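You operate a simulated robot arm through the tools that you are given. There is no shell and no other tool.

Carry out the task below with a simulated robot arm. There is one attempt and no reset: what you move stays moved.

JOB
Steam the rice sheet till the window shows set.
Fine: slide the tray in, open the red stub lever, shut it at set, let the box cool under 60 C, draw the tray out.

Only the result counts: the job must be done as asked and must still hold three seconds after the hand-in. Knocking over, shifting, dropping, spilling or breaking anything else fails it. Flat cloth is picked up by pressing the open fingertips on it (5 to 10 N) and closing them slowly along it; thin cloth reads only 2 to 8 mm in the jaws.

ROBOT AND FRAMES
A 6-joint arm with a two-finger parallel gripper, fixed in place. Base frame: the origin is on the floor under the middle of its stand, x ahead of it, y to its left, z up. Readings come in mm, rad, newtons and seconds.
With the tool pointing down near the work surface it reaches from about 220 to 660 mm from the base axis. Its first joint turns from -2.897 to 2.897 rad. Payload 1.57 kg.
The tool frame sits at the grasp point between the pads (the TCP): z along the fingers, y along the line on which they close. The tips reach 30 mm beyond it. Largest opening 110 mm; finger width 24, thickness 12; the body of the gripper, 48 by 112 mm, starts 78 mm behind the TCP.
Orientation is told as [roll, pitch, yaw] about the base's x, y, z axes, in that order, counted from this pose: with the fingers straight down and closing along the base's y, the tool's x points along the base's -x, its y along +y and its z along -z.

CONTROLS
- The arm moves only by the tool move_arm. Its argument "motion" is a list of rows, each a list of 3 entries, a list of its own where there are three numbers: the shift along the base's x, y, z in mm, then the turn, a rotation vector about the base's x, y, z in rad, then the opening, from 0 (shut) to 1 (fully open). In form: [[[tx, ty, tz], [wx, wy, wz], grip], ...]. A call has 1 to 20 rows; each row shifts and turns the commanded pose from where the row before left it. Each row takes 0.2 s and may step no farther than 50 mm and 0.15 rad from the row before; otherwise, or with a gripper value out of range, the whole call is refused. Where a pose cannot be reached the arm comes as near as it can. A force on the tool above 50 N (or 10 N above the force at the start of the call, whichever is more), or a blocked arm, ends the call early, and 0.2 s more pass. Each finger travels about 108 mm/s and halts on what it meets, pressing with about 35 N; the grip force reading is that of the motor and also rises with nothing between the fingers. The clock runs only during rows and for 0.2 s after the last one: add rows that do not move to give the fingers time. The reply holds the time, the measured pose of the TCP, the force on the tool along the base axes, the opening and the grip force, in the units named above and with some noise, with the torque about the TCP (base axes, N m) and any sound that the robot's microphone picked up, and new pictures: "pictures" is both (left out), scene, wrist or none.
- Cameras (640 x 400 px; columns grow to the right, rows downward): "scene" is fixed at [219.2, -498.8, 1620.5]; the picture's right is [0.38, -0.92, 0.00], its down [-0.84, -0.35, -0.41] and it looks along [0.38, 0.16, -0.91] (base axes); focal length 319 px, centre (320, 200). "wrist" rides on the gripper at [70, 16, -141] in the tool frame; the picture's right is [-0.23, 0.97, 0.00], its down [-0.86, -0.20, -0.48] and it looks along [-0.47, -0.11, 0.88] (tool axes); focal length 222 px, centre (320, 200).
- raise_lower(by): moves the trunk up (or, below 0, down) by that many mm; the arm rides with it, the base frame stays. It gives what a move gives, with no picture.
- probe_pixels(camera, pixels): for up to 12 pixels [column, row] of the newest picture of that camera ("zoom" is the newest enlarged one), the place [x, y, z] in the base frame of the surface seen there, good to about 2 mm. The clock stands still meanwhile.
- zoom(camera, box): a new picture of the part [left, top, right, bottom] of that camera's present view, enlarged. The clock stands still meanwhile.
- close_job(): hands the job in; it is judged then, once.

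Leave the gripper open and the arm clear of the work at the hand-in unless told otherwise.

The tools are called after "Emit:" as a command line: name --argument value ..., lists and objects as JSON in quotes. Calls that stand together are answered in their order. move_arm: Moves the arm, as the interface text tells. Its arguments: {"type":"object","properties":{"motion":{"type":"array"},"pictures":{"type":"string","enum":["both","scene","wrist","none"]}},"required":["motion"]} The other tools are called the same way: raise_lower (by) moves the trunk up or down; probe_pixels (camera, pixels) gives the place of the surface under pixels of a picture; zoom (camera, box) takes an enlarged picture of a part of a camera's view; close_job () hands the job in.

At the start:

```text
clock: 0.0
eef_pos: [340.0, -323.1, 1142.1]
tcp_rot: [0.0, 0.0, 0.0]
force: [0.3, 0.0, 0.1]
torque: [-0.01, 0.04, 0.03]
finger_gap: 110.2
gripper_force: 0.0
trunk travel left (down, up): [-325.0, 265.0]
```

scene: 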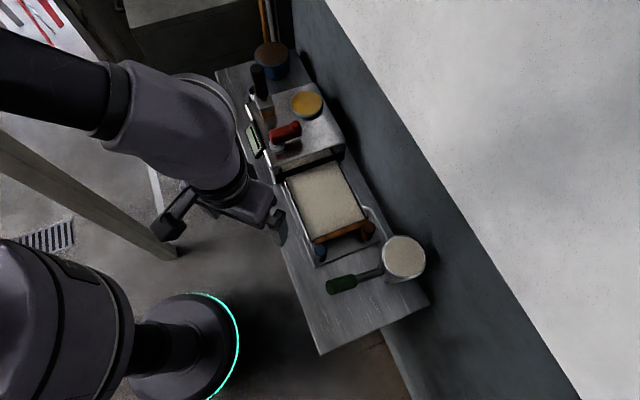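
wrist: 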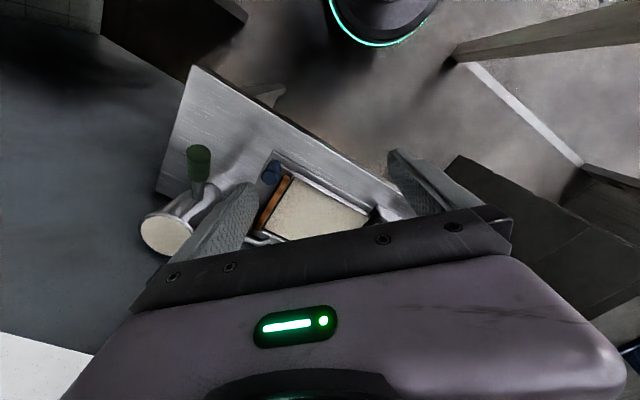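

I see a bench with a steam box (red lever near pixel 285,130, a display at 254,140, a yellow knob at 306,103) and a tray with a white sheet in front of it (325,195). I'll zoom in for details before moving.

Emit:
zoom --camera "scene" --box '[210, 30, 370, 170]'

Emit:
zoom --camera "scene" --box '[250, 130, 450, 300]'

Emit:
probe_pixels --camera "scene" --pixels '[[285, 130], [297, 125], [274, 135], [306, 103], [257, 75], [271, 55], [322, 195], [340, 232], [320, 250], [367, 230], [300, 148], [375, 270]]'

```text
2.86 times, centred on (290, 100) of scene
```

zoom: 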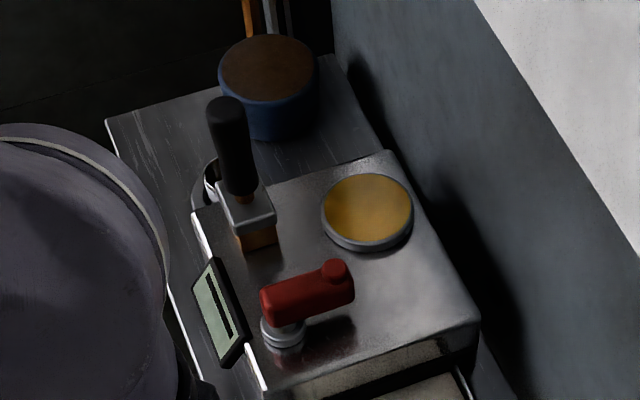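

```text
2.35 times, centred on (350, 215) of scene
```

zoom: 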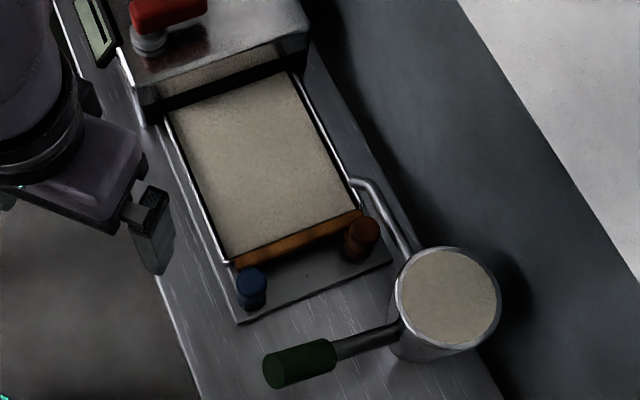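

```text
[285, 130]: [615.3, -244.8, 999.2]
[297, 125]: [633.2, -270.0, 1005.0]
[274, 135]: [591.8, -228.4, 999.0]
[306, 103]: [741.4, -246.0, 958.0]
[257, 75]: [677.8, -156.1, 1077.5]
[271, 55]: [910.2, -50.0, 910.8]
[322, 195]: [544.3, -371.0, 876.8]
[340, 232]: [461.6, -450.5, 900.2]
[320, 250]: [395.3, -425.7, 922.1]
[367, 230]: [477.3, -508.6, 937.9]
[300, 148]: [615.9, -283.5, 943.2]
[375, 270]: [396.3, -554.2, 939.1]
```

The tray sits on a rail plate in front of the box with a blue and a red-brown post on the front, plus a pan with green handle nearby. I'll probe the tray corners, posts and other parts in the newest zoom.

Emit:
probe_pixels --camera "zoom" --pixels '[[172, 115], [288, 78], [356, 203], [232, 255], [250, 272], [252, 300], [362, 224], [358, 250], [295, 240], [238, 320], [388, 262], [300, 275]]'

Emit:
probe_pixels --camera "zoom" --pixels '[[270, 370], [330, 355], [380, 340], [448, 290], [355, 182], [405, 245], [145, 110], [305, 60], [150, 125], [220, 85], [310, 30], [100, 30]]'

```text
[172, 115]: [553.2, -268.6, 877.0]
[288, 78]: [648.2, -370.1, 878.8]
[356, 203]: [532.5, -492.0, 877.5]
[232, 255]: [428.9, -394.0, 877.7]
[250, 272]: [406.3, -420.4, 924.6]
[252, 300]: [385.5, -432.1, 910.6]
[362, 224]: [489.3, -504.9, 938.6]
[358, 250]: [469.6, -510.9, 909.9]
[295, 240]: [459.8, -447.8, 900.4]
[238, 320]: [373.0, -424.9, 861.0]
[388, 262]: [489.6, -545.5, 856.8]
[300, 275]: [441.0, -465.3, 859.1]
```

```text
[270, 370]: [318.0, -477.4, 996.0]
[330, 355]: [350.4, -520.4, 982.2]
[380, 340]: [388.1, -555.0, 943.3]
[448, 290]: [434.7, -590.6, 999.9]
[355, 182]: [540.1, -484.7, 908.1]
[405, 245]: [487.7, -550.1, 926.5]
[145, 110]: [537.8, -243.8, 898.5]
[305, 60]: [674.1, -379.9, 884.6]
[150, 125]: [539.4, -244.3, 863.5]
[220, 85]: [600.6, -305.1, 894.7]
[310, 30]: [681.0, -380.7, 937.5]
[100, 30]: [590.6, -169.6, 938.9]
```

The tray slides along about (0.70, 0.71) into the box; the arm hides the left part of the box. I'll move the arm to the left, clear of the camera's view, to study the box, display and levers.

Emit:
move_arm --motion '[[[-5, 40, 0], [0, 0, 0], 1], [[-5, 40, 0], [0, 0, 0], 1], [[-5, 40, 0], [0, 0, 0], 1], [[-5, 40, 0], [0, 0, 0], 1], [[-5, 40, 0], [0, 0, 0], 1], [[-5, 40, 0], [0, 0, 0], 1], [[0, 40, 0], [0, 0, 0], 1]]' --pictures "both"

```text
clock: 1.6
eef_pos: [310.7, -39.9, 1142.0]
tcp_rot: [0.001, 0.0, -0.001]
force: [-0.4, 0.1, -0.3]
torque: [-0.02, 0.0, 0.0]
finger_gap: 110.0
gripper_force: 0.2
trunk travel left (down, up): [-325.0, 265.0]
```

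scene: 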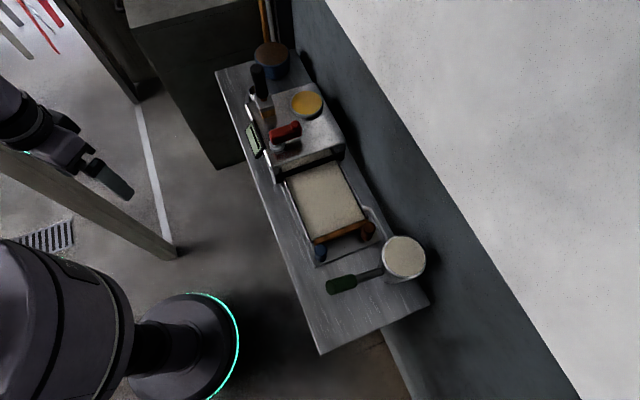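
wrist: 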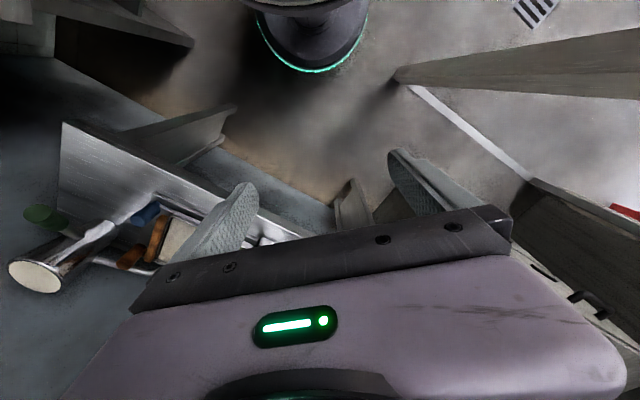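

Now the box is unobstructed. I zoom on the box with the display (254,140) and levers, and on the tray front.

Emit:
zoom --camera "scene" --box '[280, 190, 400, 265]'

Emit:
zoom --camera "scene" --box '[225, 110, 315, 166]'

Emit:
zoom --camera "scene" --box '[230, 50, 360, 190]'

```text
5.33 times, centred on (340, 228) of scene
```

zoom: 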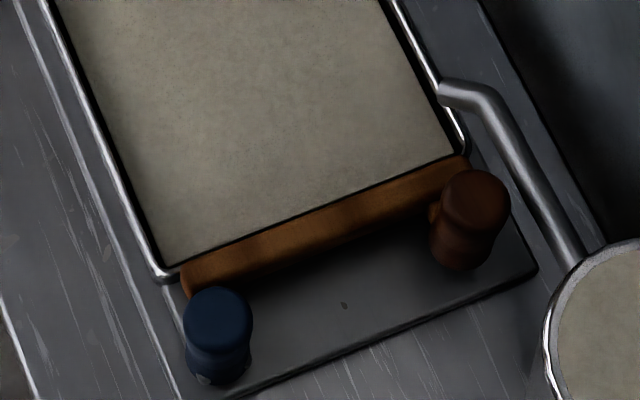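

```text
7.11 times, centred on (270, 138) of scene
```

zoom: 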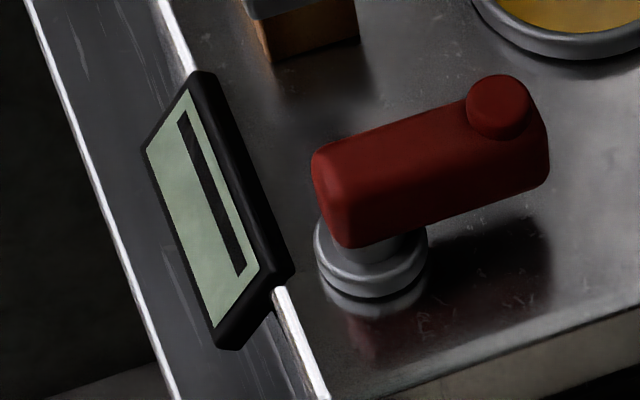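

```text
2.86 times, centred on (295, 120) of scene
```

zoom: 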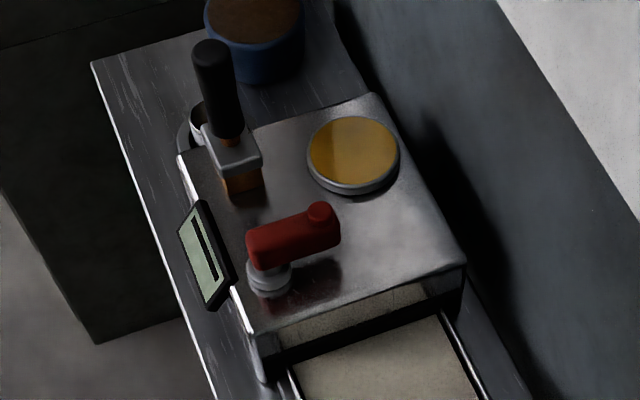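

I probe the box details in the newest zoom (lever pivot, stub, window disc, corners, black-handled part).

Emit:
probe_pixels --camera "zoom" --pixels '[[268, 285], [252, 240], [320, 210], [330, 245], [318, 222], [290, 240], [350, 150], [310, 150], [398, 165], [345, 118], [340, 190], [270, 270]]'

Emit:
probe_pixels --camera "zoom" --pixels '[[180, 158], [370, 95], [463, 265], [255, 330], [212, 50], [230, 130], [240, 155], [240, 185], [205, 265], [205, 205], [213, 303], [182, 235]]'

Emit:
probe_pixels --camera "scene" --pixels '[[320, 247], [368, 228], [313, 241], [366, 221], [321, 258], [369, 238], [404, 258], [341, 285], [240, 85], [262, 93], [290, 180], [395, 300]]'

```text
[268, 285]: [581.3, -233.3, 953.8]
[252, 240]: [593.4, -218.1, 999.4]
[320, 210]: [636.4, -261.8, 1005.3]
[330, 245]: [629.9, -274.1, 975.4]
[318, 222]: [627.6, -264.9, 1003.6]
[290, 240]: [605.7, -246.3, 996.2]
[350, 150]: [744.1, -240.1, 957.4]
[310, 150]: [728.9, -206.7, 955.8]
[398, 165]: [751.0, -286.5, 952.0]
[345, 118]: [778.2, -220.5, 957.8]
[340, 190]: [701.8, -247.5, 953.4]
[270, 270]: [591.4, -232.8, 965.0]
```

```text
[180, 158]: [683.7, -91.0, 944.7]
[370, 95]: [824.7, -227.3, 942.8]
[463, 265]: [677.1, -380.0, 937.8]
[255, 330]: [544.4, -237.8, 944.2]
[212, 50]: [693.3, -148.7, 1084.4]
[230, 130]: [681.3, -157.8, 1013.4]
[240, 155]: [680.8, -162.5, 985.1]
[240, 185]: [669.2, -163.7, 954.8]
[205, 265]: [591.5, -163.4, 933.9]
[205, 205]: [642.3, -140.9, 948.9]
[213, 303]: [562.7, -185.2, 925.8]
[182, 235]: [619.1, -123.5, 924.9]
```

```text
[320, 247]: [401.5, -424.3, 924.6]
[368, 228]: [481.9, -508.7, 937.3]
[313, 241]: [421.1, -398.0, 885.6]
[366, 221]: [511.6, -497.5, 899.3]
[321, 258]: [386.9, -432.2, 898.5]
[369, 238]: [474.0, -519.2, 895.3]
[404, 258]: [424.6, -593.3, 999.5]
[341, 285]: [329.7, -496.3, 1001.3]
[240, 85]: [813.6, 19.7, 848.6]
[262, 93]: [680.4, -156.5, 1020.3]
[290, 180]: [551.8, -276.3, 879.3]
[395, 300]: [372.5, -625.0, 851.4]
```

The box front face runs from (544,-238) to (677,-380), top at z≈940, bench z≈850; lever pivot ≈(587,-231), its stub ≈(636,-264,1004). The two posts (blue, brown) sit 30 mm ahead of the wood bar. I want a closer look with the wrist camera, so I'll move back toward the tray while yawing the tool by −134°, which puts the camera on the box side.

Emit:
move_arm --motion '[[[0, -18, 0], [0, 0, -0.146], 1], [[0, -18, 0], [0, 0, -0.146], 1], [[0, -18, 0], [0, 0, -0.146], 1], [[0, -18, 0], [0, 0, -0.146], 1], [[0, -18, 0], [0, 0, -0.146], 1], [[0, -18, 0], [0, 0, -0.146], 1], [[0, -18, 0], [0, 0, -0.146], 1], [[0, -18, 0], [0, 0, -0.146], 1], [[0, -18, 0], [0, 0, -0.146], 1], [[0, -18, 0], [0, 0, -0.146], 1], [[0, -18, 0], [0, 0, -0.146], 1], [[0, -18, 0], [0, 0, -0.146], 1], [[0, -18, 0], [0, 0, -0.146], 1], [[0, -18, 0], [0, 0, -0.146], 1], [[0, -18, 0], [0, 0, -0.146], 1], [[0, -18, 0], [0, 0, -0.146], 1]]' --pictures "both"

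```text
clock: 5.0
eef_pos: [309.9, -331.7, 1140.4]
tcp_rot: [0.0, 0.0, -2.338]
force: [-0.2, 0.0, -0.4]
torque: [0.01, -0.04, -0.02]
finger_gap: 110.0
gripper_force: 0.0
trunk travel left (down, up): [-325.0, 265.0]
```

scene: 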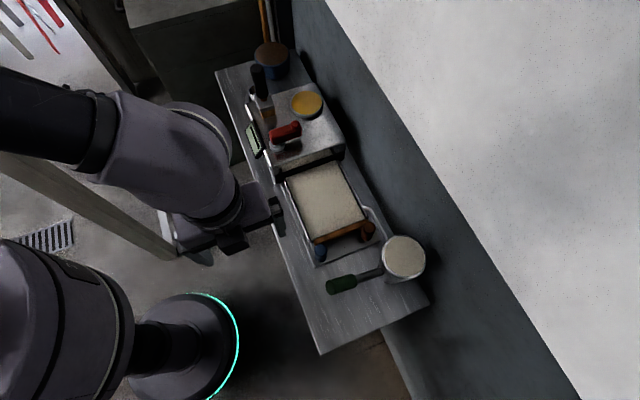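
wrist: 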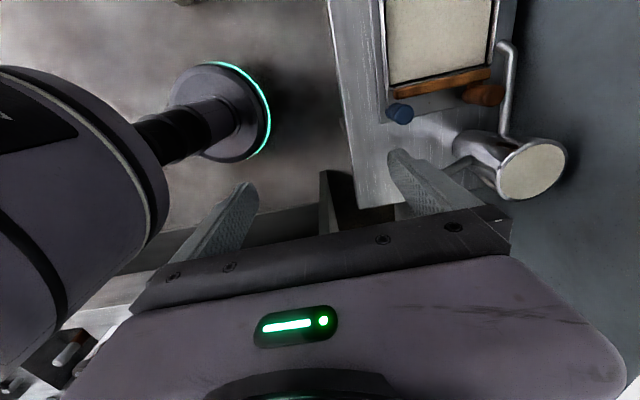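

The wrist camera now faces the tray. I'll shift back along the bench and tilt the fingers forward (about the tray's lateral axis) by 0.75 rad to look at the tray front and the box obliquely.

Emit:
move_arm --motion '[[[-2, -32, -6], [0.1078, -0.1035, 0], 1], [[-2, -32, -6], [0.1078, -0.1035, 0], 1], [[-2, -32, -6], [0.1078, -0.1035, 0], 1], [[-2, -32, -6], [0.1078, -0.1035, 0], 1], [[-2, -32, -6], [0.1078, -0.1035, 0], 1]]' --pictures "both"

```text
clock: 6.2
eef_pos: [300.2, -489.9, 1109.9]
tcp_rot: [-0.003, 0.749, -2.338]
force: [-0.2, -0.3, 0.0]
torque: [0.02, -0.03, -0.01]
finger_gap: 109.9
gripper_force: 0.0
trunk travel left (down, up): [-325.0, 265.0]
```

scene: 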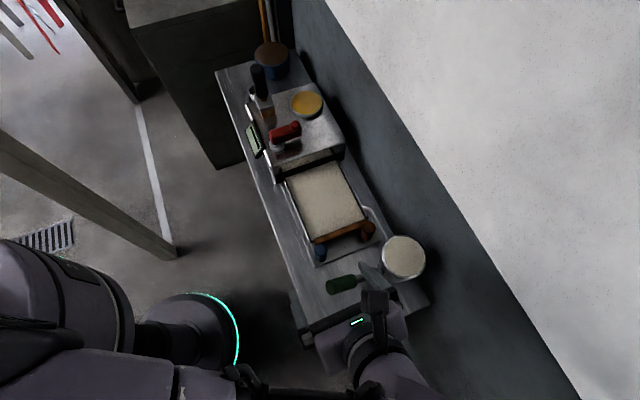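
wrist: 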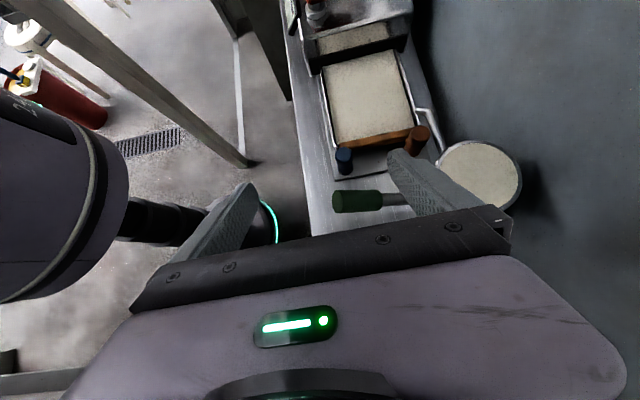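

I zoom on the tray front and the box in this wrist view.

Emit:
zoom --camera "wrist" --box '[290, 80, 450, 180]'

Emit:
zoom --camera "wrist" --box '[270, 0, 430, 100]'

```text
4.00 times, centred on (370, 130) of wrist
```

zoom: 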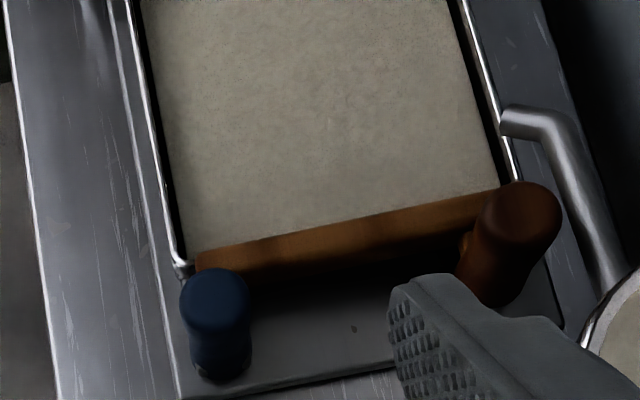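

```text
4.00 times, centred on (350, 50) of wrist
```

zoom: 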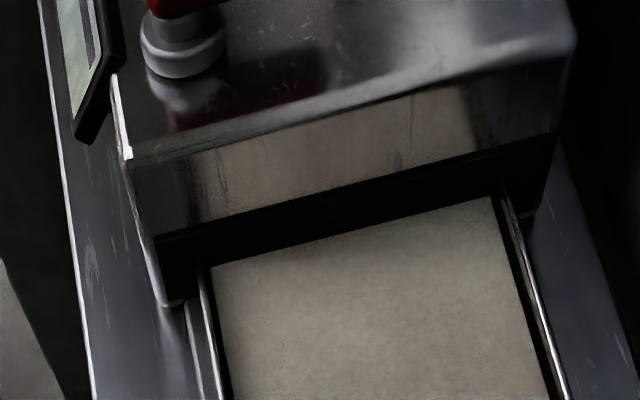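

I'll probe the posts, bar and plate in this wrist view to learn if the posts stand on the plate or hang from the bar.

Emit:
zoom --camera "wrist" --box '[320, 110, 448, 190]'

Emit:
probe_pixels --camera "zoom" --pixels '[[115, 215], [120, 250], [130, 300], [110, 320], [490, 115], [455, 175], [470, 230], [415, 170], [420, 200], [280, 165], [290, 195], [260, 130]]'

```text
5.00 times, centred on (384, 150) of wrist
```

zoom: 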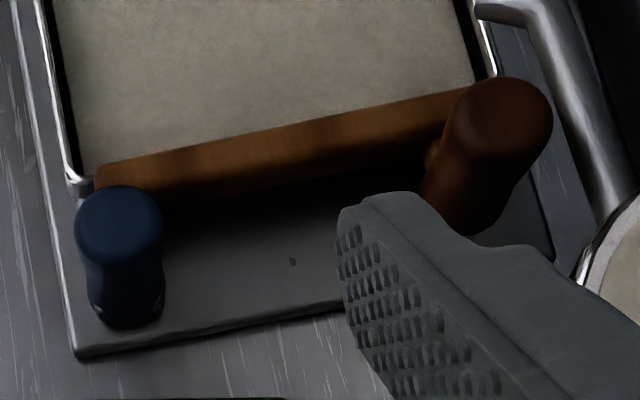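

```text
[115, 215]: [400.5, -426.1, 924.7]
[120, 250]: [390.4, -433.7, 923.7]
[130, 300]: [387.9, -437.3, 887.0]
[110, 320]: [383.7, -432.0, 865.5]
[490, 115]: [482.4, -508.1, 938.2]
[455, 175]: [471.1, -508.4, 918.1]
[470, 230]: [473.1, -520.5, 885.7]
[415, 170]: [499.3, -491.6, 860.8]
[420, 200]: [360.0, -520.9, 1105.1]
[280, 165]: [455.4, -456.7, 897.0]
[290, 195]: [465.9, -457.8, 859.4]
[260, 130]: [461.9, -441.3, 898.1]
```

The blue post reaches down to the plate (z≈865); the bar seems raised above the plate. I want a lower side view: I shift off the bench to the left (along −w), tilt a little more, then descend beside the bench.

Emit:
move_arm --motion '[[[-27, 26, 0], [0.0592, -0.0572, 0], 1], [[-27, 26, 0], [0.0592, -0.0572, 0], 1], [[-28, 27, 0], [0.0592, -0.0572, 0], 1], [[0, 0, -40], [0, 0, 0], 1], [[0, 0, -40], [0, 0, 0], 1], [[0, 0, -40], [0, 0, 0], 1], [[0, 0, -40], [0, 0, 0], 1], [[0, 0, -30], [0, 0, 0], 1]]' --pictures "both"

```text
clock: 8.0
eef_pos: [218.3, -413.4, 923.8]
tcp_rot: [-0.002, 0.995, -2.337]
force: [0.5, -0.4, 0.6]
torque: [0.01, -0.01, 0.0]
finger_gap: 109.8
gripper_force: 0.0
trunk travel left (down, up): [-325.0, 265.0]
```

scene: 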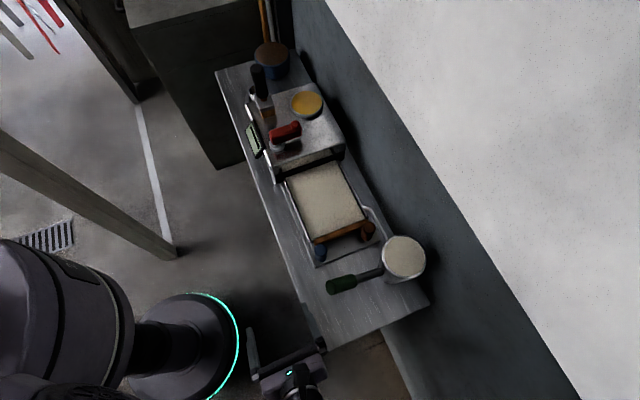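
wrist: 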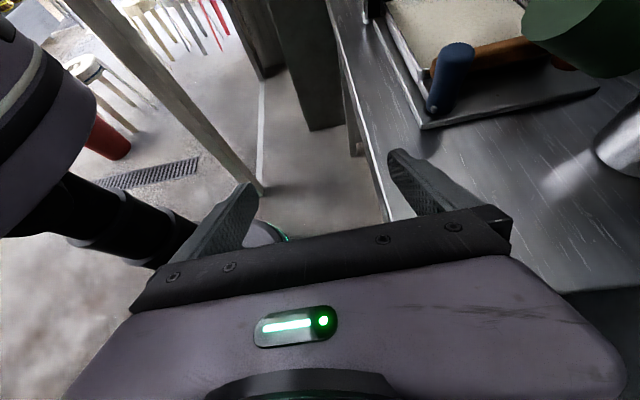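

Emit:
zoom --camera "wrist" --box '[370, 0, 610, 150]'

```text
2.67 times, centred on (490, 75) of wrist
```

zoom: 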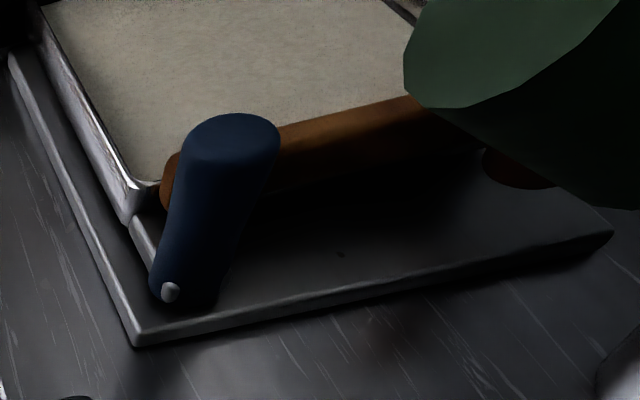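

The blue post has a small light dot at its foot. I turn the tool to the right and move forward along the bench side to see the bar and both posts.

Emit:
move_arm --motion '[[[14, 14, 10], [0, 0, -0.14], 1], [[14, 14, 10], [0, 0, -0.14], 1], [[14, 14, 10], [0, 0, -0.14], 1], [[14, 14, 10], [0, 0, -0.14], 1]]' --pictures "wrist"

```text
clock: 9.0
eef_pos: [275.3, -356.3, 962.2]
tcp_rot: [-0.001, 0.992, -2.897]
force: [0.1, 0.1, 0.1]
torque: [0.0, -0.01, -0.01]
finger_gap: 109.9
gripper_force: 0.0
trunk travel left (down, up): [-325.0, 265.0]
```

wrist: 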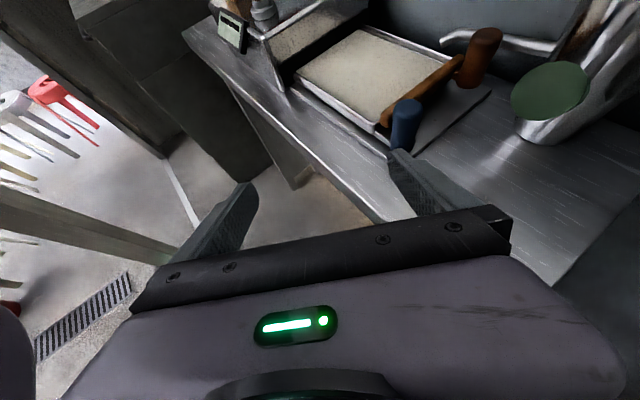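

Emit:
zoom --camera "wrist" --box '[360, 10, 520, 110]'

Emit:
zoom --camera "wrist" --box '[360, 80, 440, 160]'

Emit:
zoom --camera "wrist" --box '[190, 0, 350, 100]'

```text
4.00 times, centred on (440, 60) of wrist
```

zoom: 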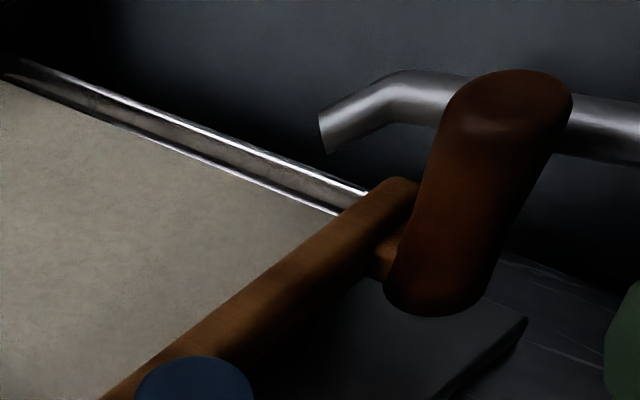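

```text
5.00 times, centred on (400, 120) of wrist
```

zoom: 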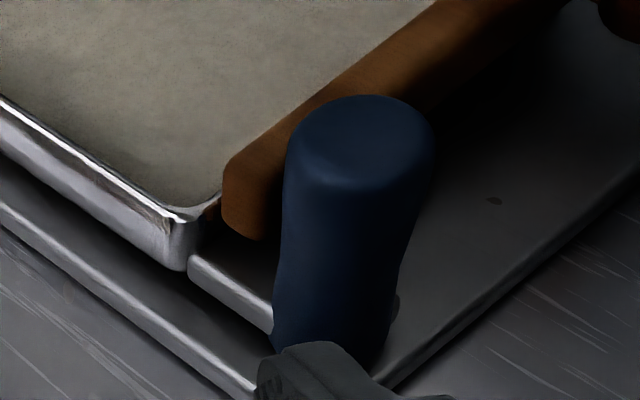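

```text
4.00 times, centred on (270, 50) of wrist
```

zoom: 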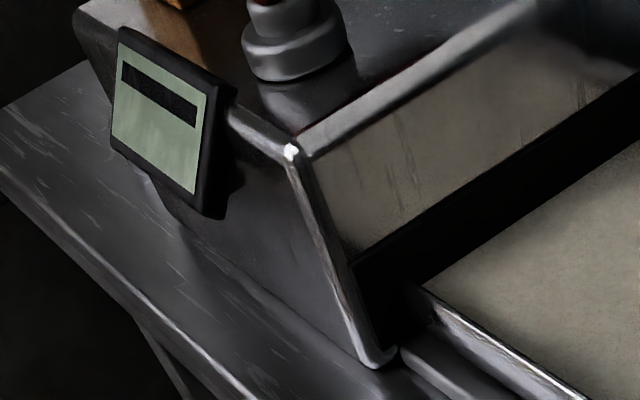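

Now it is clear: the brown post is the tray's handle, joined to the wood bar by a short nub and hanging clear of the plate, while the blue post stands separately on the plate. I probe bar end, handle, nub, and the pot's pipe for exact positions.

Emit:
probe_pixels --camera "wrist" --pixels '[[385, 113], [387, 125], [456, 75], [467, 84], [487, 36], [478, 60], [441, 44], [455, 33], [472, 31], [405, 110], [404, 140], [520, 45]]'

Emit:
probe_pixels --camera "wrist" --pixels '[[420, 92], [423, 98], [426, 104], [445, 70], [448, 77], [383, 139], [378, 132], [462, 68], [550, 90], [580, 40], [230, 30], [395, 165]]'

```text
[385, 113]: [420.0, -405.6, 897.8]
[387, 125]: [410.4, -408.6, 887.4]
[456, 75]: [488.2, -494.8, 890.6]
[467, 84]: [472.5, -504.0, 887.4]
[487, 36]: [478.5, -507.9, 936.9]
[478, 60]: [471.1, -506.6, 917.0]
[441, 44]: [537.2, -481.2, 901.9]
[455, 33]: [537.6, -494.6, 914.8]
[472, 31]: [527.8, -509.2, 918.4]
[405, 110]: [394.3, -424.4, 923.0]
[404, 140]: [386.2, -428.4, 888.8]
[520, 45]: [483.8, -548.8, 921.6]
```

```text
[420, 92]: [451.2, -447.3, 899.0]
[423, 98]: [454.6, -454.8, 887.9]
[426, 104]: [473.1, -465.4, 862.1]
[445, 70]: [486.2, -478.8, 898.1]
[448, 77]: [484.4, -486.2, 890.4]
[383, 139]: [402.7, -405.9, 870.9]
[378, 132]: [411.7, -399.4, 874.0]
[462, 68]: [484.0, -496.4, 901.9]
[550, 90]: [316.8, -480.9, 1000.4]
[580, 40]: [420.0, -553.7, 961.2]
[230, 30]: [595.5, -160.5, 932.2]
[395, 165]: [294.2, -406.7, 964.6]
```

Bar spans z≈883–899 with its front at about (455,−455); pipe end sits close beside the handle's path, so gripping the handle sideways is risky on the way in. I'll push the bar's middle with closed fingertips instead. First: rise, undo the yaw and tilt, shut the fingers and go above the point just in front of the bar centre (437,−467).

Emit:
move_arm --motion '[[[0, 0, 25], [0, 0, 0.14], 1], [[0, 0, 25], [0, 0, 0.14], 1], [[0, 0, 25], [0, 0, 0.14], 1], [[0, 0, 25], [0, 0, 0.14], 1], [[0, 0, 0], [-0.1026, 0.0983, 0], 0.5], [[0, 0, 0], [-0.1026, 0.0983, 0], 0.5], [[0, 0, 0], [-0.1026, 0.0983, 0], 0.3], [[0, 0, 0], [-0.1026, 0.0983, 0], 0], [[0, 0, 0], [-0.1026, 0.0983, 0], 0], [[0, 0, 0], [-0.1026, 0.0983, 0], 0], [[0, 0, 0], [-0.1026, 0.0983, 0], 0], [[40, -28, 0], [0, 0, 0], 0], [[40, -28, 0], [0, 0, 0], 0], [[40, -28, 0], [0, 0, 0], 0], [[42, -27, 0], [0, 0, 0], 0]]' --pictures "both"

```text
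clock: 12.2
eef_pos: [437.6, -470.1, 1059.8]
tcp_rot: [-0.001, 0.001, -2.335]
force: [0.8, -0.1, 1.3]
torque: [0.02, 0.01, -0.02]
finger_gap: 0.1
gripper_force: 21.2
trunk travel left (down, up): [-325.0, 265.0]
```

scene: 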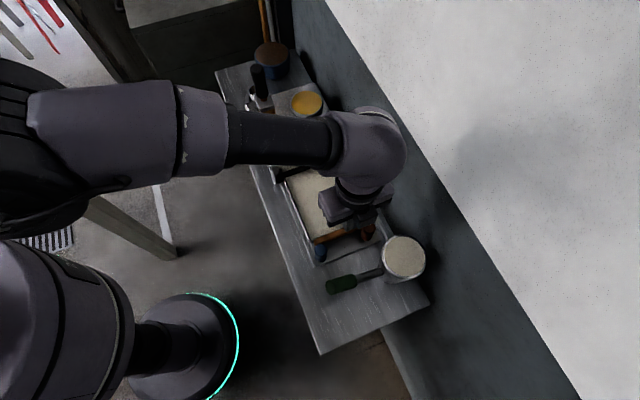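
wrist: 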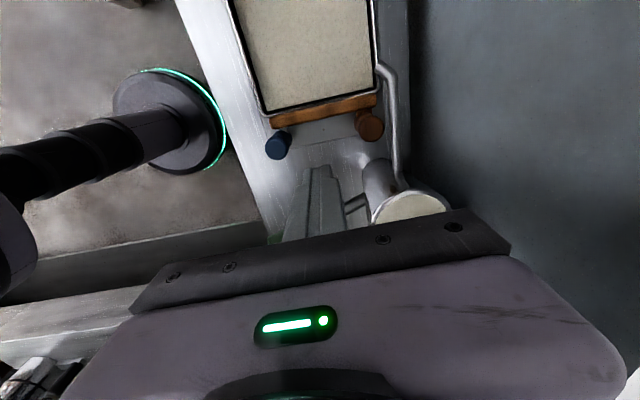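

The closed fingers hang over the gap in front of the bar between the posts. I descend to z≈960 and check the wrist view.

Emit:
move_arm --motion '[[[0, 0, -25], [0, 0, 0], 0], [[0, 0, -25], [0, 0, 0], 0], [[0, 2, -25], [0, 0, 0], 0], [[0, 1, -25], [0, 0, 0], 0]]' --pictures "both"

```text
clock: 13.2
eef_pos: [437.5, -465.5, 962.1]
tcp_rot: [0.002, 0.0, -2.334]
force: [-0.8, 0.5, 0.2]
torque: [0.01, -0.02, 0.03]
finger_gap: 0.1
gripper_force: 20.9
trunk travel left (down, up): [-325.0, 265.0]
```

scene: 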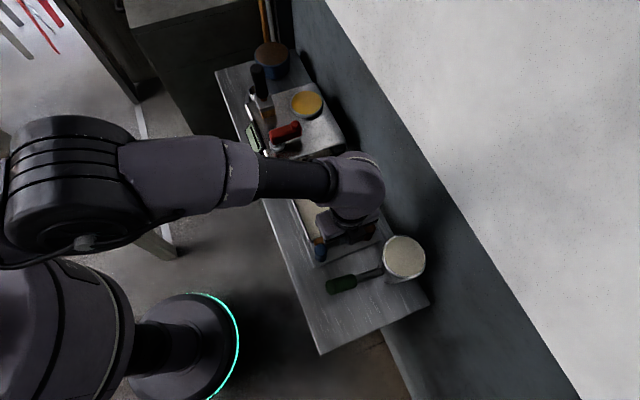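
wrist: 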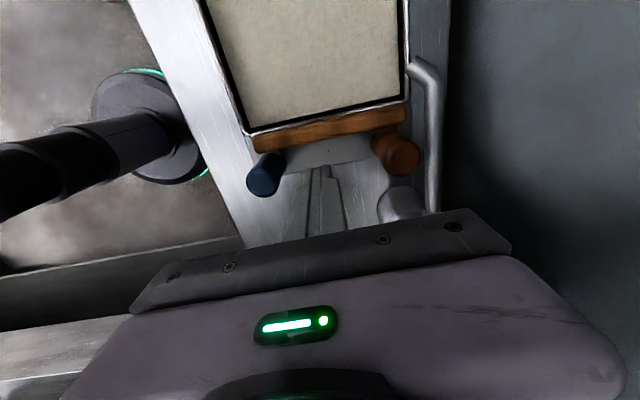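

Fingertips (325,170) are between the posts and just before the bar. I descend the last 47 mm so the tips are at bar height.

Emit:
move_arm --motion '[[[-1, -2, -15], [0, 0, 0], 0], [[-1, 0, -15], [0, 0, 0], 0], [[0, 0, -10], [0, 0, 0], 0], [[0, 0, -6], [0, 0, 0], 0], [[0, 0, 0], [0, 0, 0], 0]]' --pictures "both"

```text
clock: 14.4
eef_pos: [434.7, -463.8, 916.6]
tcp_rot: [0.002, 0.001, -2.336]
force: [0.2, 0.1, 0.2]
torque: [-0.01, -0.01, 0.03]
finger_gap: 0.2
gripper_force: 21.3
trunk travel left (down, up): [-325.0, 265.0]
```

scene: 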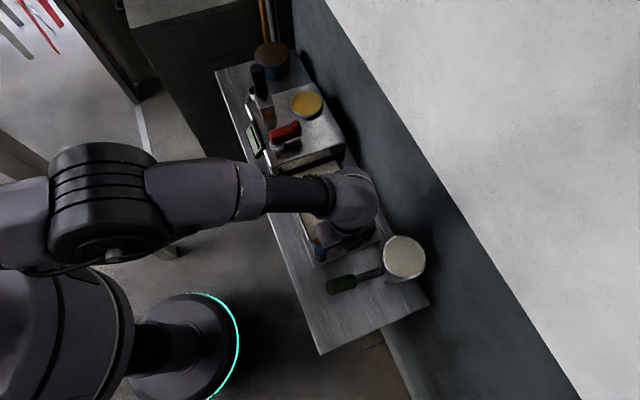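
wrist: 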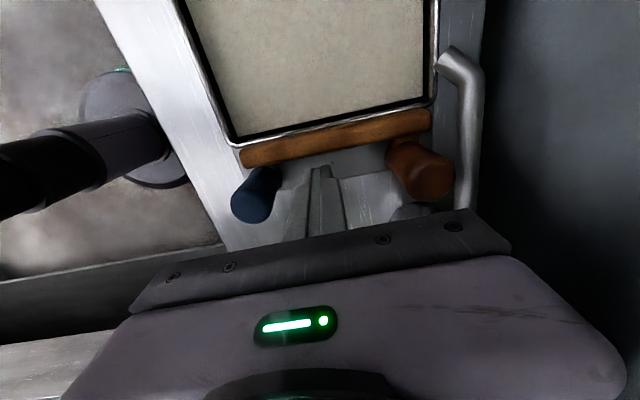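

Tips are at z≈887, level with the bar. I push along (0.69, 0.72): 5 rows of 8 mm, then check that the tray and brown handle move together and blue stays.

Emit:
move_arm --motion '[[[5.5, 5.8, 0], [0, 0, 0], 0], [[5.5, 5.8, 0], [0, 0, 0], 0], [[5.5, 5.8, 0], [0, 0, 0], 0], [[5.5, 5.8, 0], [0, 0, 0], 0], [[5.5, 5.8, 0], [0, 0, 0], 0]]' --pictures "both"

```text
clock: 15.6
eef_pos: [460.8, -436.1, 916.7]
tcp_rot: [0.003, 0.0, -2.337]
force: [-1.5, -0.8, -0.9]
torque: [0.01, 0.05, 0.02]
finger_gap: 0.1
gripper_force: 20.9
trunk travel left (down, up): [-325.0, 265.0]
```

scene: 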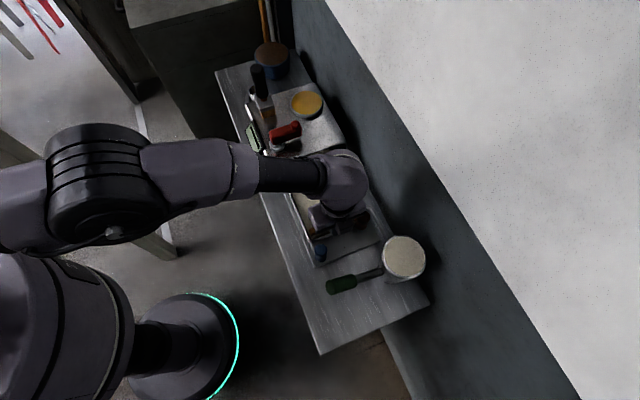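
wrist: 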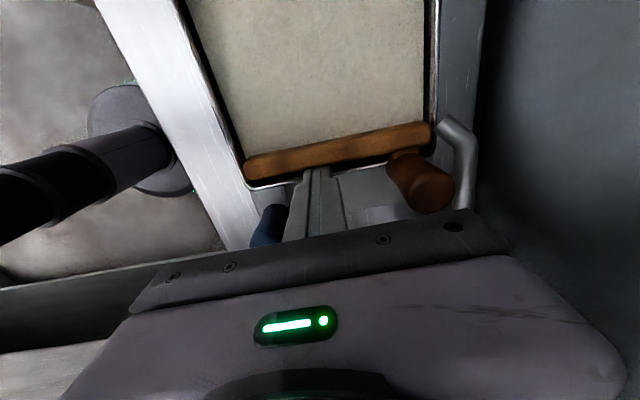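

The bar moved and the handle with it, but the metal rim's front corner (250,185) appears to have stayed. I zoom to check the tray and sheet against the bar.

Emit:
zoom --camera "wrist" --box '[200, 80, 480, 255]'

Emit:
zoom --camera "scene" --box '[270, 140, 410, 270]'

```text
2.29 times, centred on (340, 168) of wrist
```

zoom: 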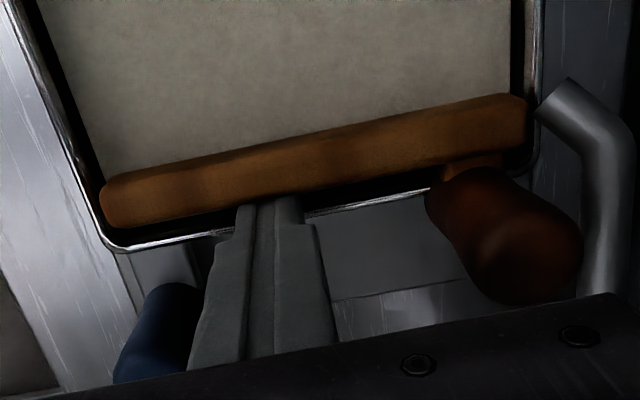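

```text
3.08 times, centred on (340, 205) of scene
```

zoom: 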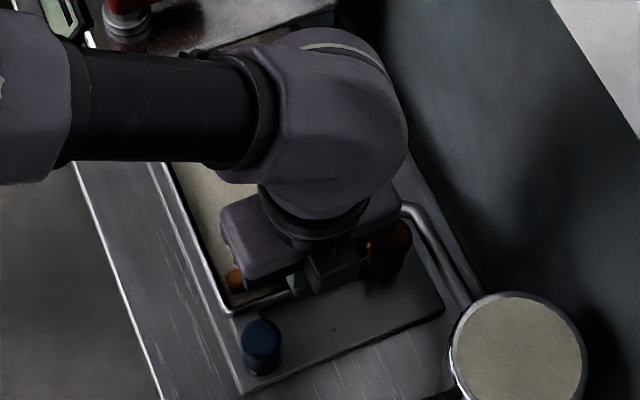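

Emit:
probe_pixels --camera "wrist" --pixels '[[251, 187], [290, 181], [343, 170], [246, 165], [250, 175], [300, 148], [430, 125], [425, 190], [240, 150], [260, 120], [445, 120], [345, 200]]'

```text
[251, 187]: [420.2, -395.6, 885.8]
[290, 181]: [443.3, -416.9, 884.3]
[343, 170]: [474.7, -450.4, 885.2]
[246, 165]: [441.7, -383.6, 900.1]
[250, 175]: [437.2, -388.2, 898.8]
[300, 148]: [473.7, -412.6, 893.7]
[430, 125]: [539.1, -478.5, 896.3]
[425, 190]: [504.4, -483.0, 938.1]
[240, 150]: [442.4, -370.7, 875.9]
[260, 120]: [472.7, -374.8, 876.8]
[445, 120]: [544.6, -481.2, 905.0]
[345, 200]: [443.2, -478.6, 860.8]
```

The rim front is still at d≈5 while bar and handle moved about 31 mm. I zoom the scene to check whether the sheet went along with the bar.

Emit:
zoom --camera "scene" --box '[300, 190, 364, 254]'

Emit:
zoom --camera "scene" --box '[265, 140, 355, 200]'

```text
6.25 times, centred on (332, 222) of scene
```

zoom: 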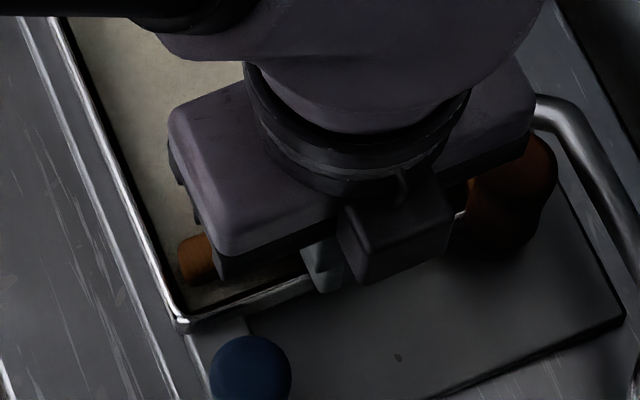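

```text
6.67 times, centred on (310, 170) of scene
```

zoom: 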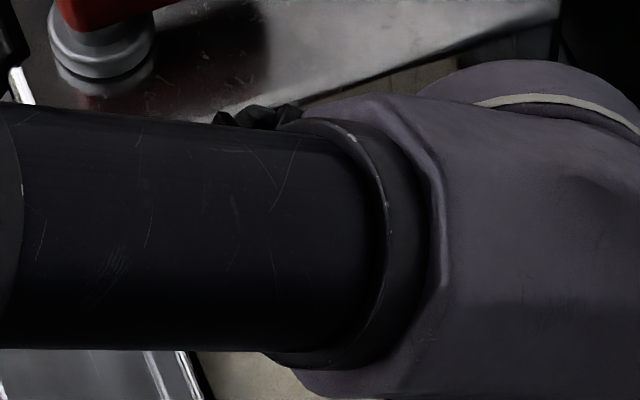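

Emit:
zoom --camera "scene" --box '[300, 222, 332, 246]'

Emit:
probe_pixels --camera "zoom" --pixels '[[200, 120], [240, 150], [260, 210], [280, 230], [330, 215], [220, 230], [180, 250], [400, 180], [230, 180], [160, 100], [300, 160], [420, 210]]'

```text
16.00 times, centred on (316, 234) of scene
```

zoom: 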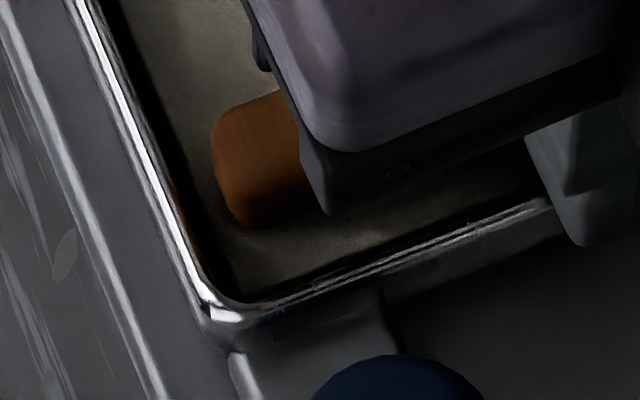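

```text
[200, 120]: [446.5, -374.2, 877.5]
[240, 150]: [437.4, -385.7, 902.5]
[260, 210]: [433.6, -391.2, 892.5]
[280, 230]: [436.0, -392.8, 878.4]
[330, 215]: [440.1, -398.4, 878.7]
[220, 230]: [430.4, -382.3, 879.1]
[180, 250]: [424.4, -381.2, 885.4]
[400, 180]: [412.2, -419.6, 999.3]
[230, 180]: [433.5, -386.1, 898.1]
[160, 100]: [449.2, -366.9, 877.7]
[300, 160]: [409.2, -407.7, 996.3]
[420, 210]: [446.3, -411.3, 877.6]
```

The sheet still reaches the front rim behind the bar's new place, so the bar and handle moved about 31 mm while the rim moved only a few mm. I stop pushing, back off 20 mm and rise to inspect before doing anything else.

Emit:
move_arm --motion '[[[-7, -7, 0], [0, 0, 0], 0], [[-8, -8, 0], [0, 0, 0], 0], [[0, 0, 30], [0, 0, 0], 0], [[0, 0, 40], [0, 0, 0], 0], [[0, 0, 40], [0, 0, 0], 0], [[0, 0, 40], [0, 0, 0], 0], [[-10, 20, 0], [0, 0, 0], 0]]' --pictures "both"

```text
clock: 17.2
eef_pos: [435.7, -432.0, 1067.6]
tcp_rot: [0.001, 0.001, -2.336]
force: [0.4, -0.3, 0.9]
torque: [-0.02, -0.02, 0.0]
finger_gap: 0.1
gripper_force: 21.0
trunk travel left (down, up): [-325.0, 265.0]
```

scene: 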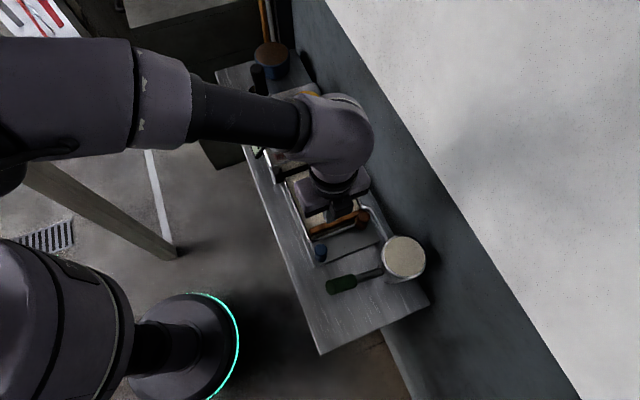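
wrist: 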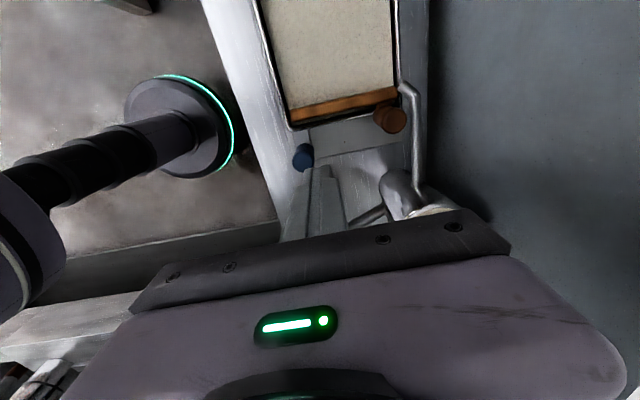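

I shift the arm left off the bench so the scene camera sees the tray fully.

Emit:
move_arm --motion '[[[-30, 40, 0], [0, 0, 0], 0.5], [[-30, 40, 0], [0, 0, 0], 1], [[-30, 40, 0], [0, 0, 0], 1], [[-30, 40, 0], [0, 0, 0], 1], [[-10, 40, 0], [0, 0, 0], 1], [[0, 40, 0], [0, 0, 0], 1], [[0, 40, 0], [0, 0, 0], 1], [[0, 40, 0], [0, 0, 0], 1]]' --pictures "both"

Emit:
zoom --camera "scene" --box '[270, 140, 400, 270]'

```text
clock: 19.0
eef_pos: [306.4, -110.9, 1067.9]
tcp_rot: [0.002, 0.001, -2.337]
force: [-0.5, 0.6, -0.2]
torque: [-0.01, -0.02, -0.03]
finger_gap: 110.2
gripper_force: 0.0
trunk travel left (down, up): [-325.0, 265.0]
```

scene: 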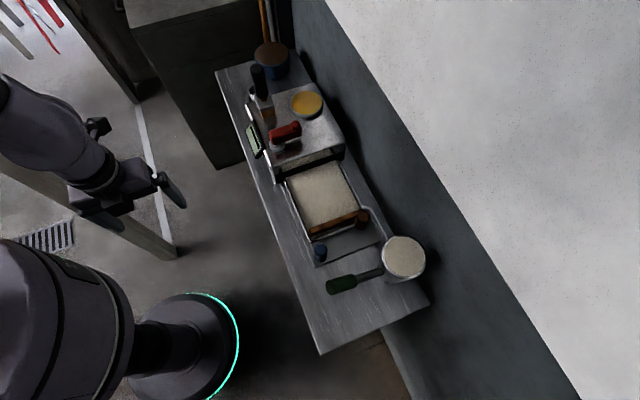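
wrist: 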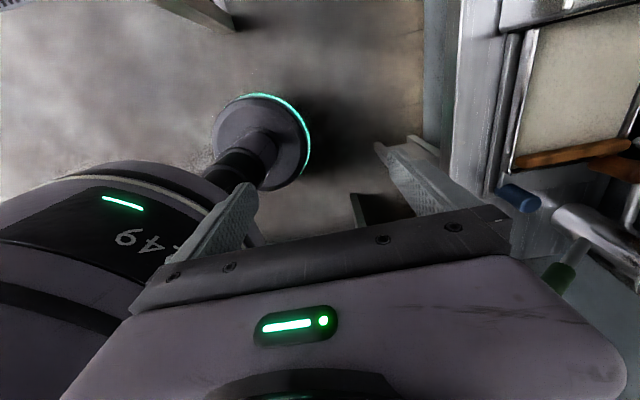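

```text
3.08 times, centred on (335, 205) of scene
```

zoom: 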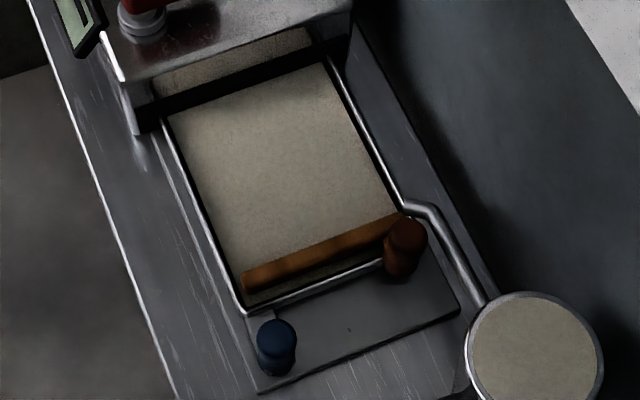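

I repeat the same zoom box as earlier to compare the rim corner and blue post positions exactly.

Emit:
zoom --camera "scene" --box '[280, 190, 400, 265]'

Emit:
probe_pixels --camera "zoom" --pixels '[[160, 275], [158, 255], [300, 245], [305, 225], [400, 180], [172, 240], [430, 150], [420, 210], [445, 110], [420, 170], [260, 245], [250, 100]]'

```text
5.33 times, centred on (340, 228) of scene
```

zoom: 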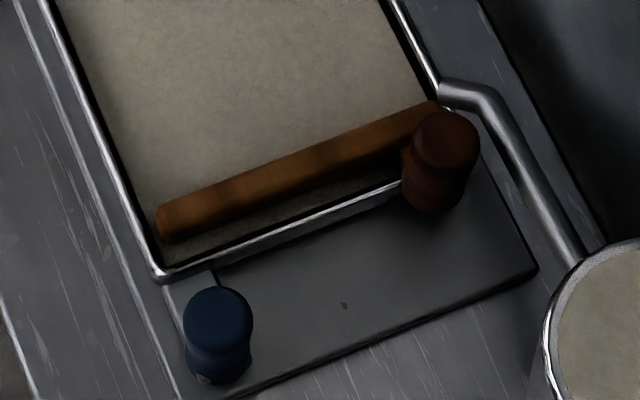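

```text
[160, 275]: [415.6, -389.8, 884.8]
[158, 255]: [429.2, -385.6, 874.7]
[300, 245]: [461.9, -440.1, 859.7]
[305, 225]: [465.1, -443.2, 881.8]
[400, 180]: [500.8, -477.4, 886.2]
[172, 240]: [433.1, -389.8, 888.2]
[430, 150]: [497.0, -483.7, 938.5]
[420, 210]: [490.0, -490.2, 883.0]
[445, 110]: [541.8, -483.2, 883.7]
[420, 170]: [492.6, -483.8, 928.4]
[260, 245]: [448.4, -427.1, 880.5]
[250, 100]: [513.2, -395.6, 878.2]
```

Rim corner and blue post are exactly where they were; only the bar with the brown handle moved (~31 mm), and now lies over the front of the sheet. I need a close low view of how it is supported, so I go back to the low side viewpoint beside the bench.

Emit:
move_arm --motion '[[[-4, -35, 0], [0.1026, -0.0983, 0], 1], [[-4, -35, 0], [0.1026, -0.0983, 0], 1], [[-4, -35, 0], [0.1026, -0.0983, 0], 1], [[-4, -35, 0], [0.1026, -0.0983, 0], 1], [[-4, -35, 0], [0.1026, -0.0983, 0], 1], [[-4, -35, 0], [0.1026, -0.0983, 0], 1], [[-4, -35, 0], [0.1026, -0.0983, 0], 1], [[0, 0, -25], [0, 0, -0.14], 1], [[0, 0, -25], [0, 0, -0.14], 1], [[0, 0, -25], [0, 0, -0.14], 1], [[0, 0, -25], [0, 0, -0.14], 1]]' --pictures "wrist"

Emit:
zoom --camera "wrist" --box '[360, 10, 520, 130]'

```text
clock: 21.4
eef_pos: [278.1, -355.6, 966.8]
tcp_rot: [0.0, 0.993, -2.899]
force: [-0.1, -0.9, 1.1]
torque: [-0.01, 0.02, -0.02]
finger_gap: 110.2
gripper_force: 0.1
trunk travel left (down, up): [-325.0, 265.0]
```

wrist: 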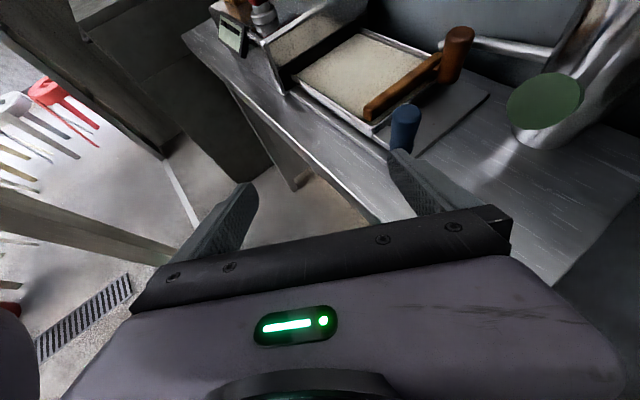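

```text
3.33 times, centred on (440, 70) of wrist
```

zoom: 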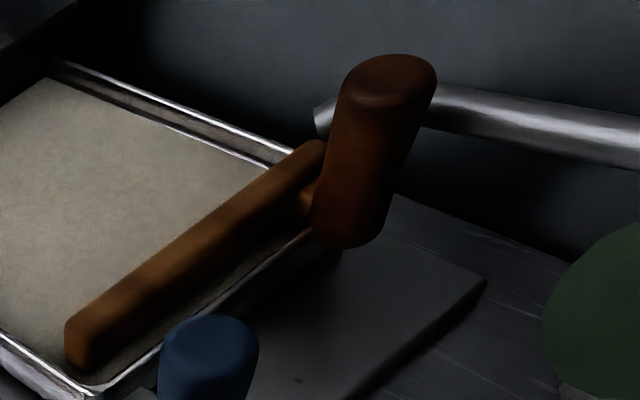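

The bar with the brown handle seems to slide independently of the rim. I also notice a light tab running from the rim's front to the blue post's foot, which suggests the blue post may be the tray's own handle. I zoom tightly on both spots.

Emit:
zoom --camera "wrist" --box '[355, 95, 425, 145]'

Emit:
zoom --camera "wrist" --box '[415, 30, 485, 90]'

Emit:
zoom --camera "scene" --box '[300, 230, 340, 265]'

```text
8.00 times, centred on (390, 120) of wrist
```

zoom: 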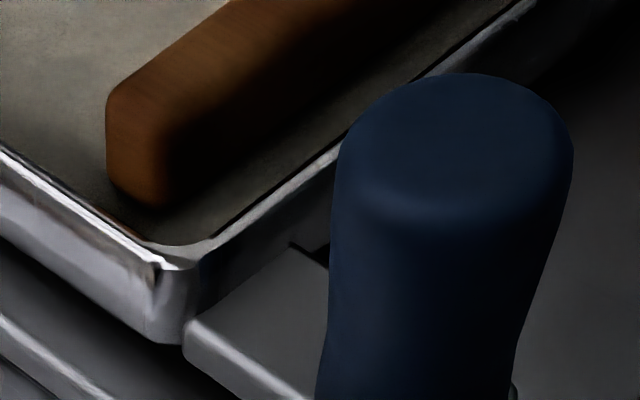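

```text
6.67 times, centred on (450, 60) of wrist
```

zoom: 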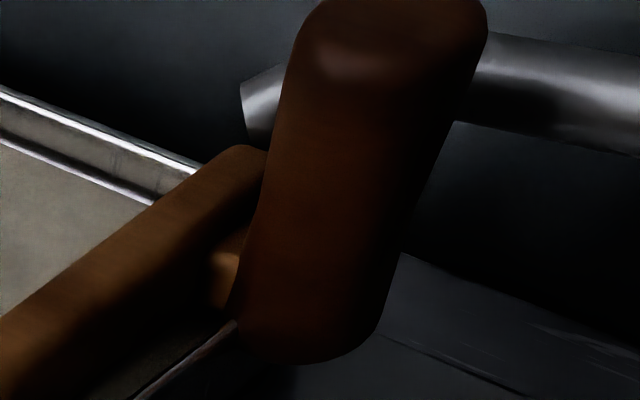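

```text
11.43 times, centred on (320, 248) of scene
```

zoom: 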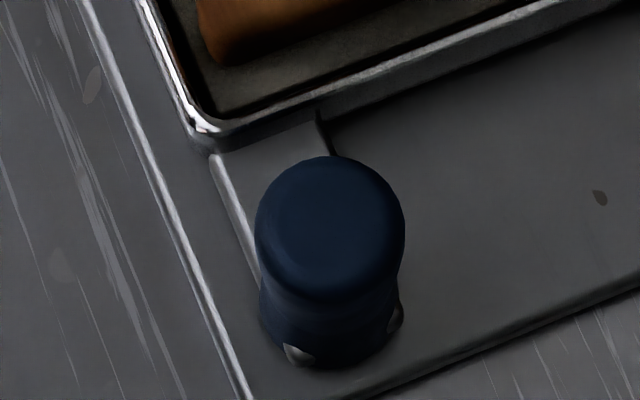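

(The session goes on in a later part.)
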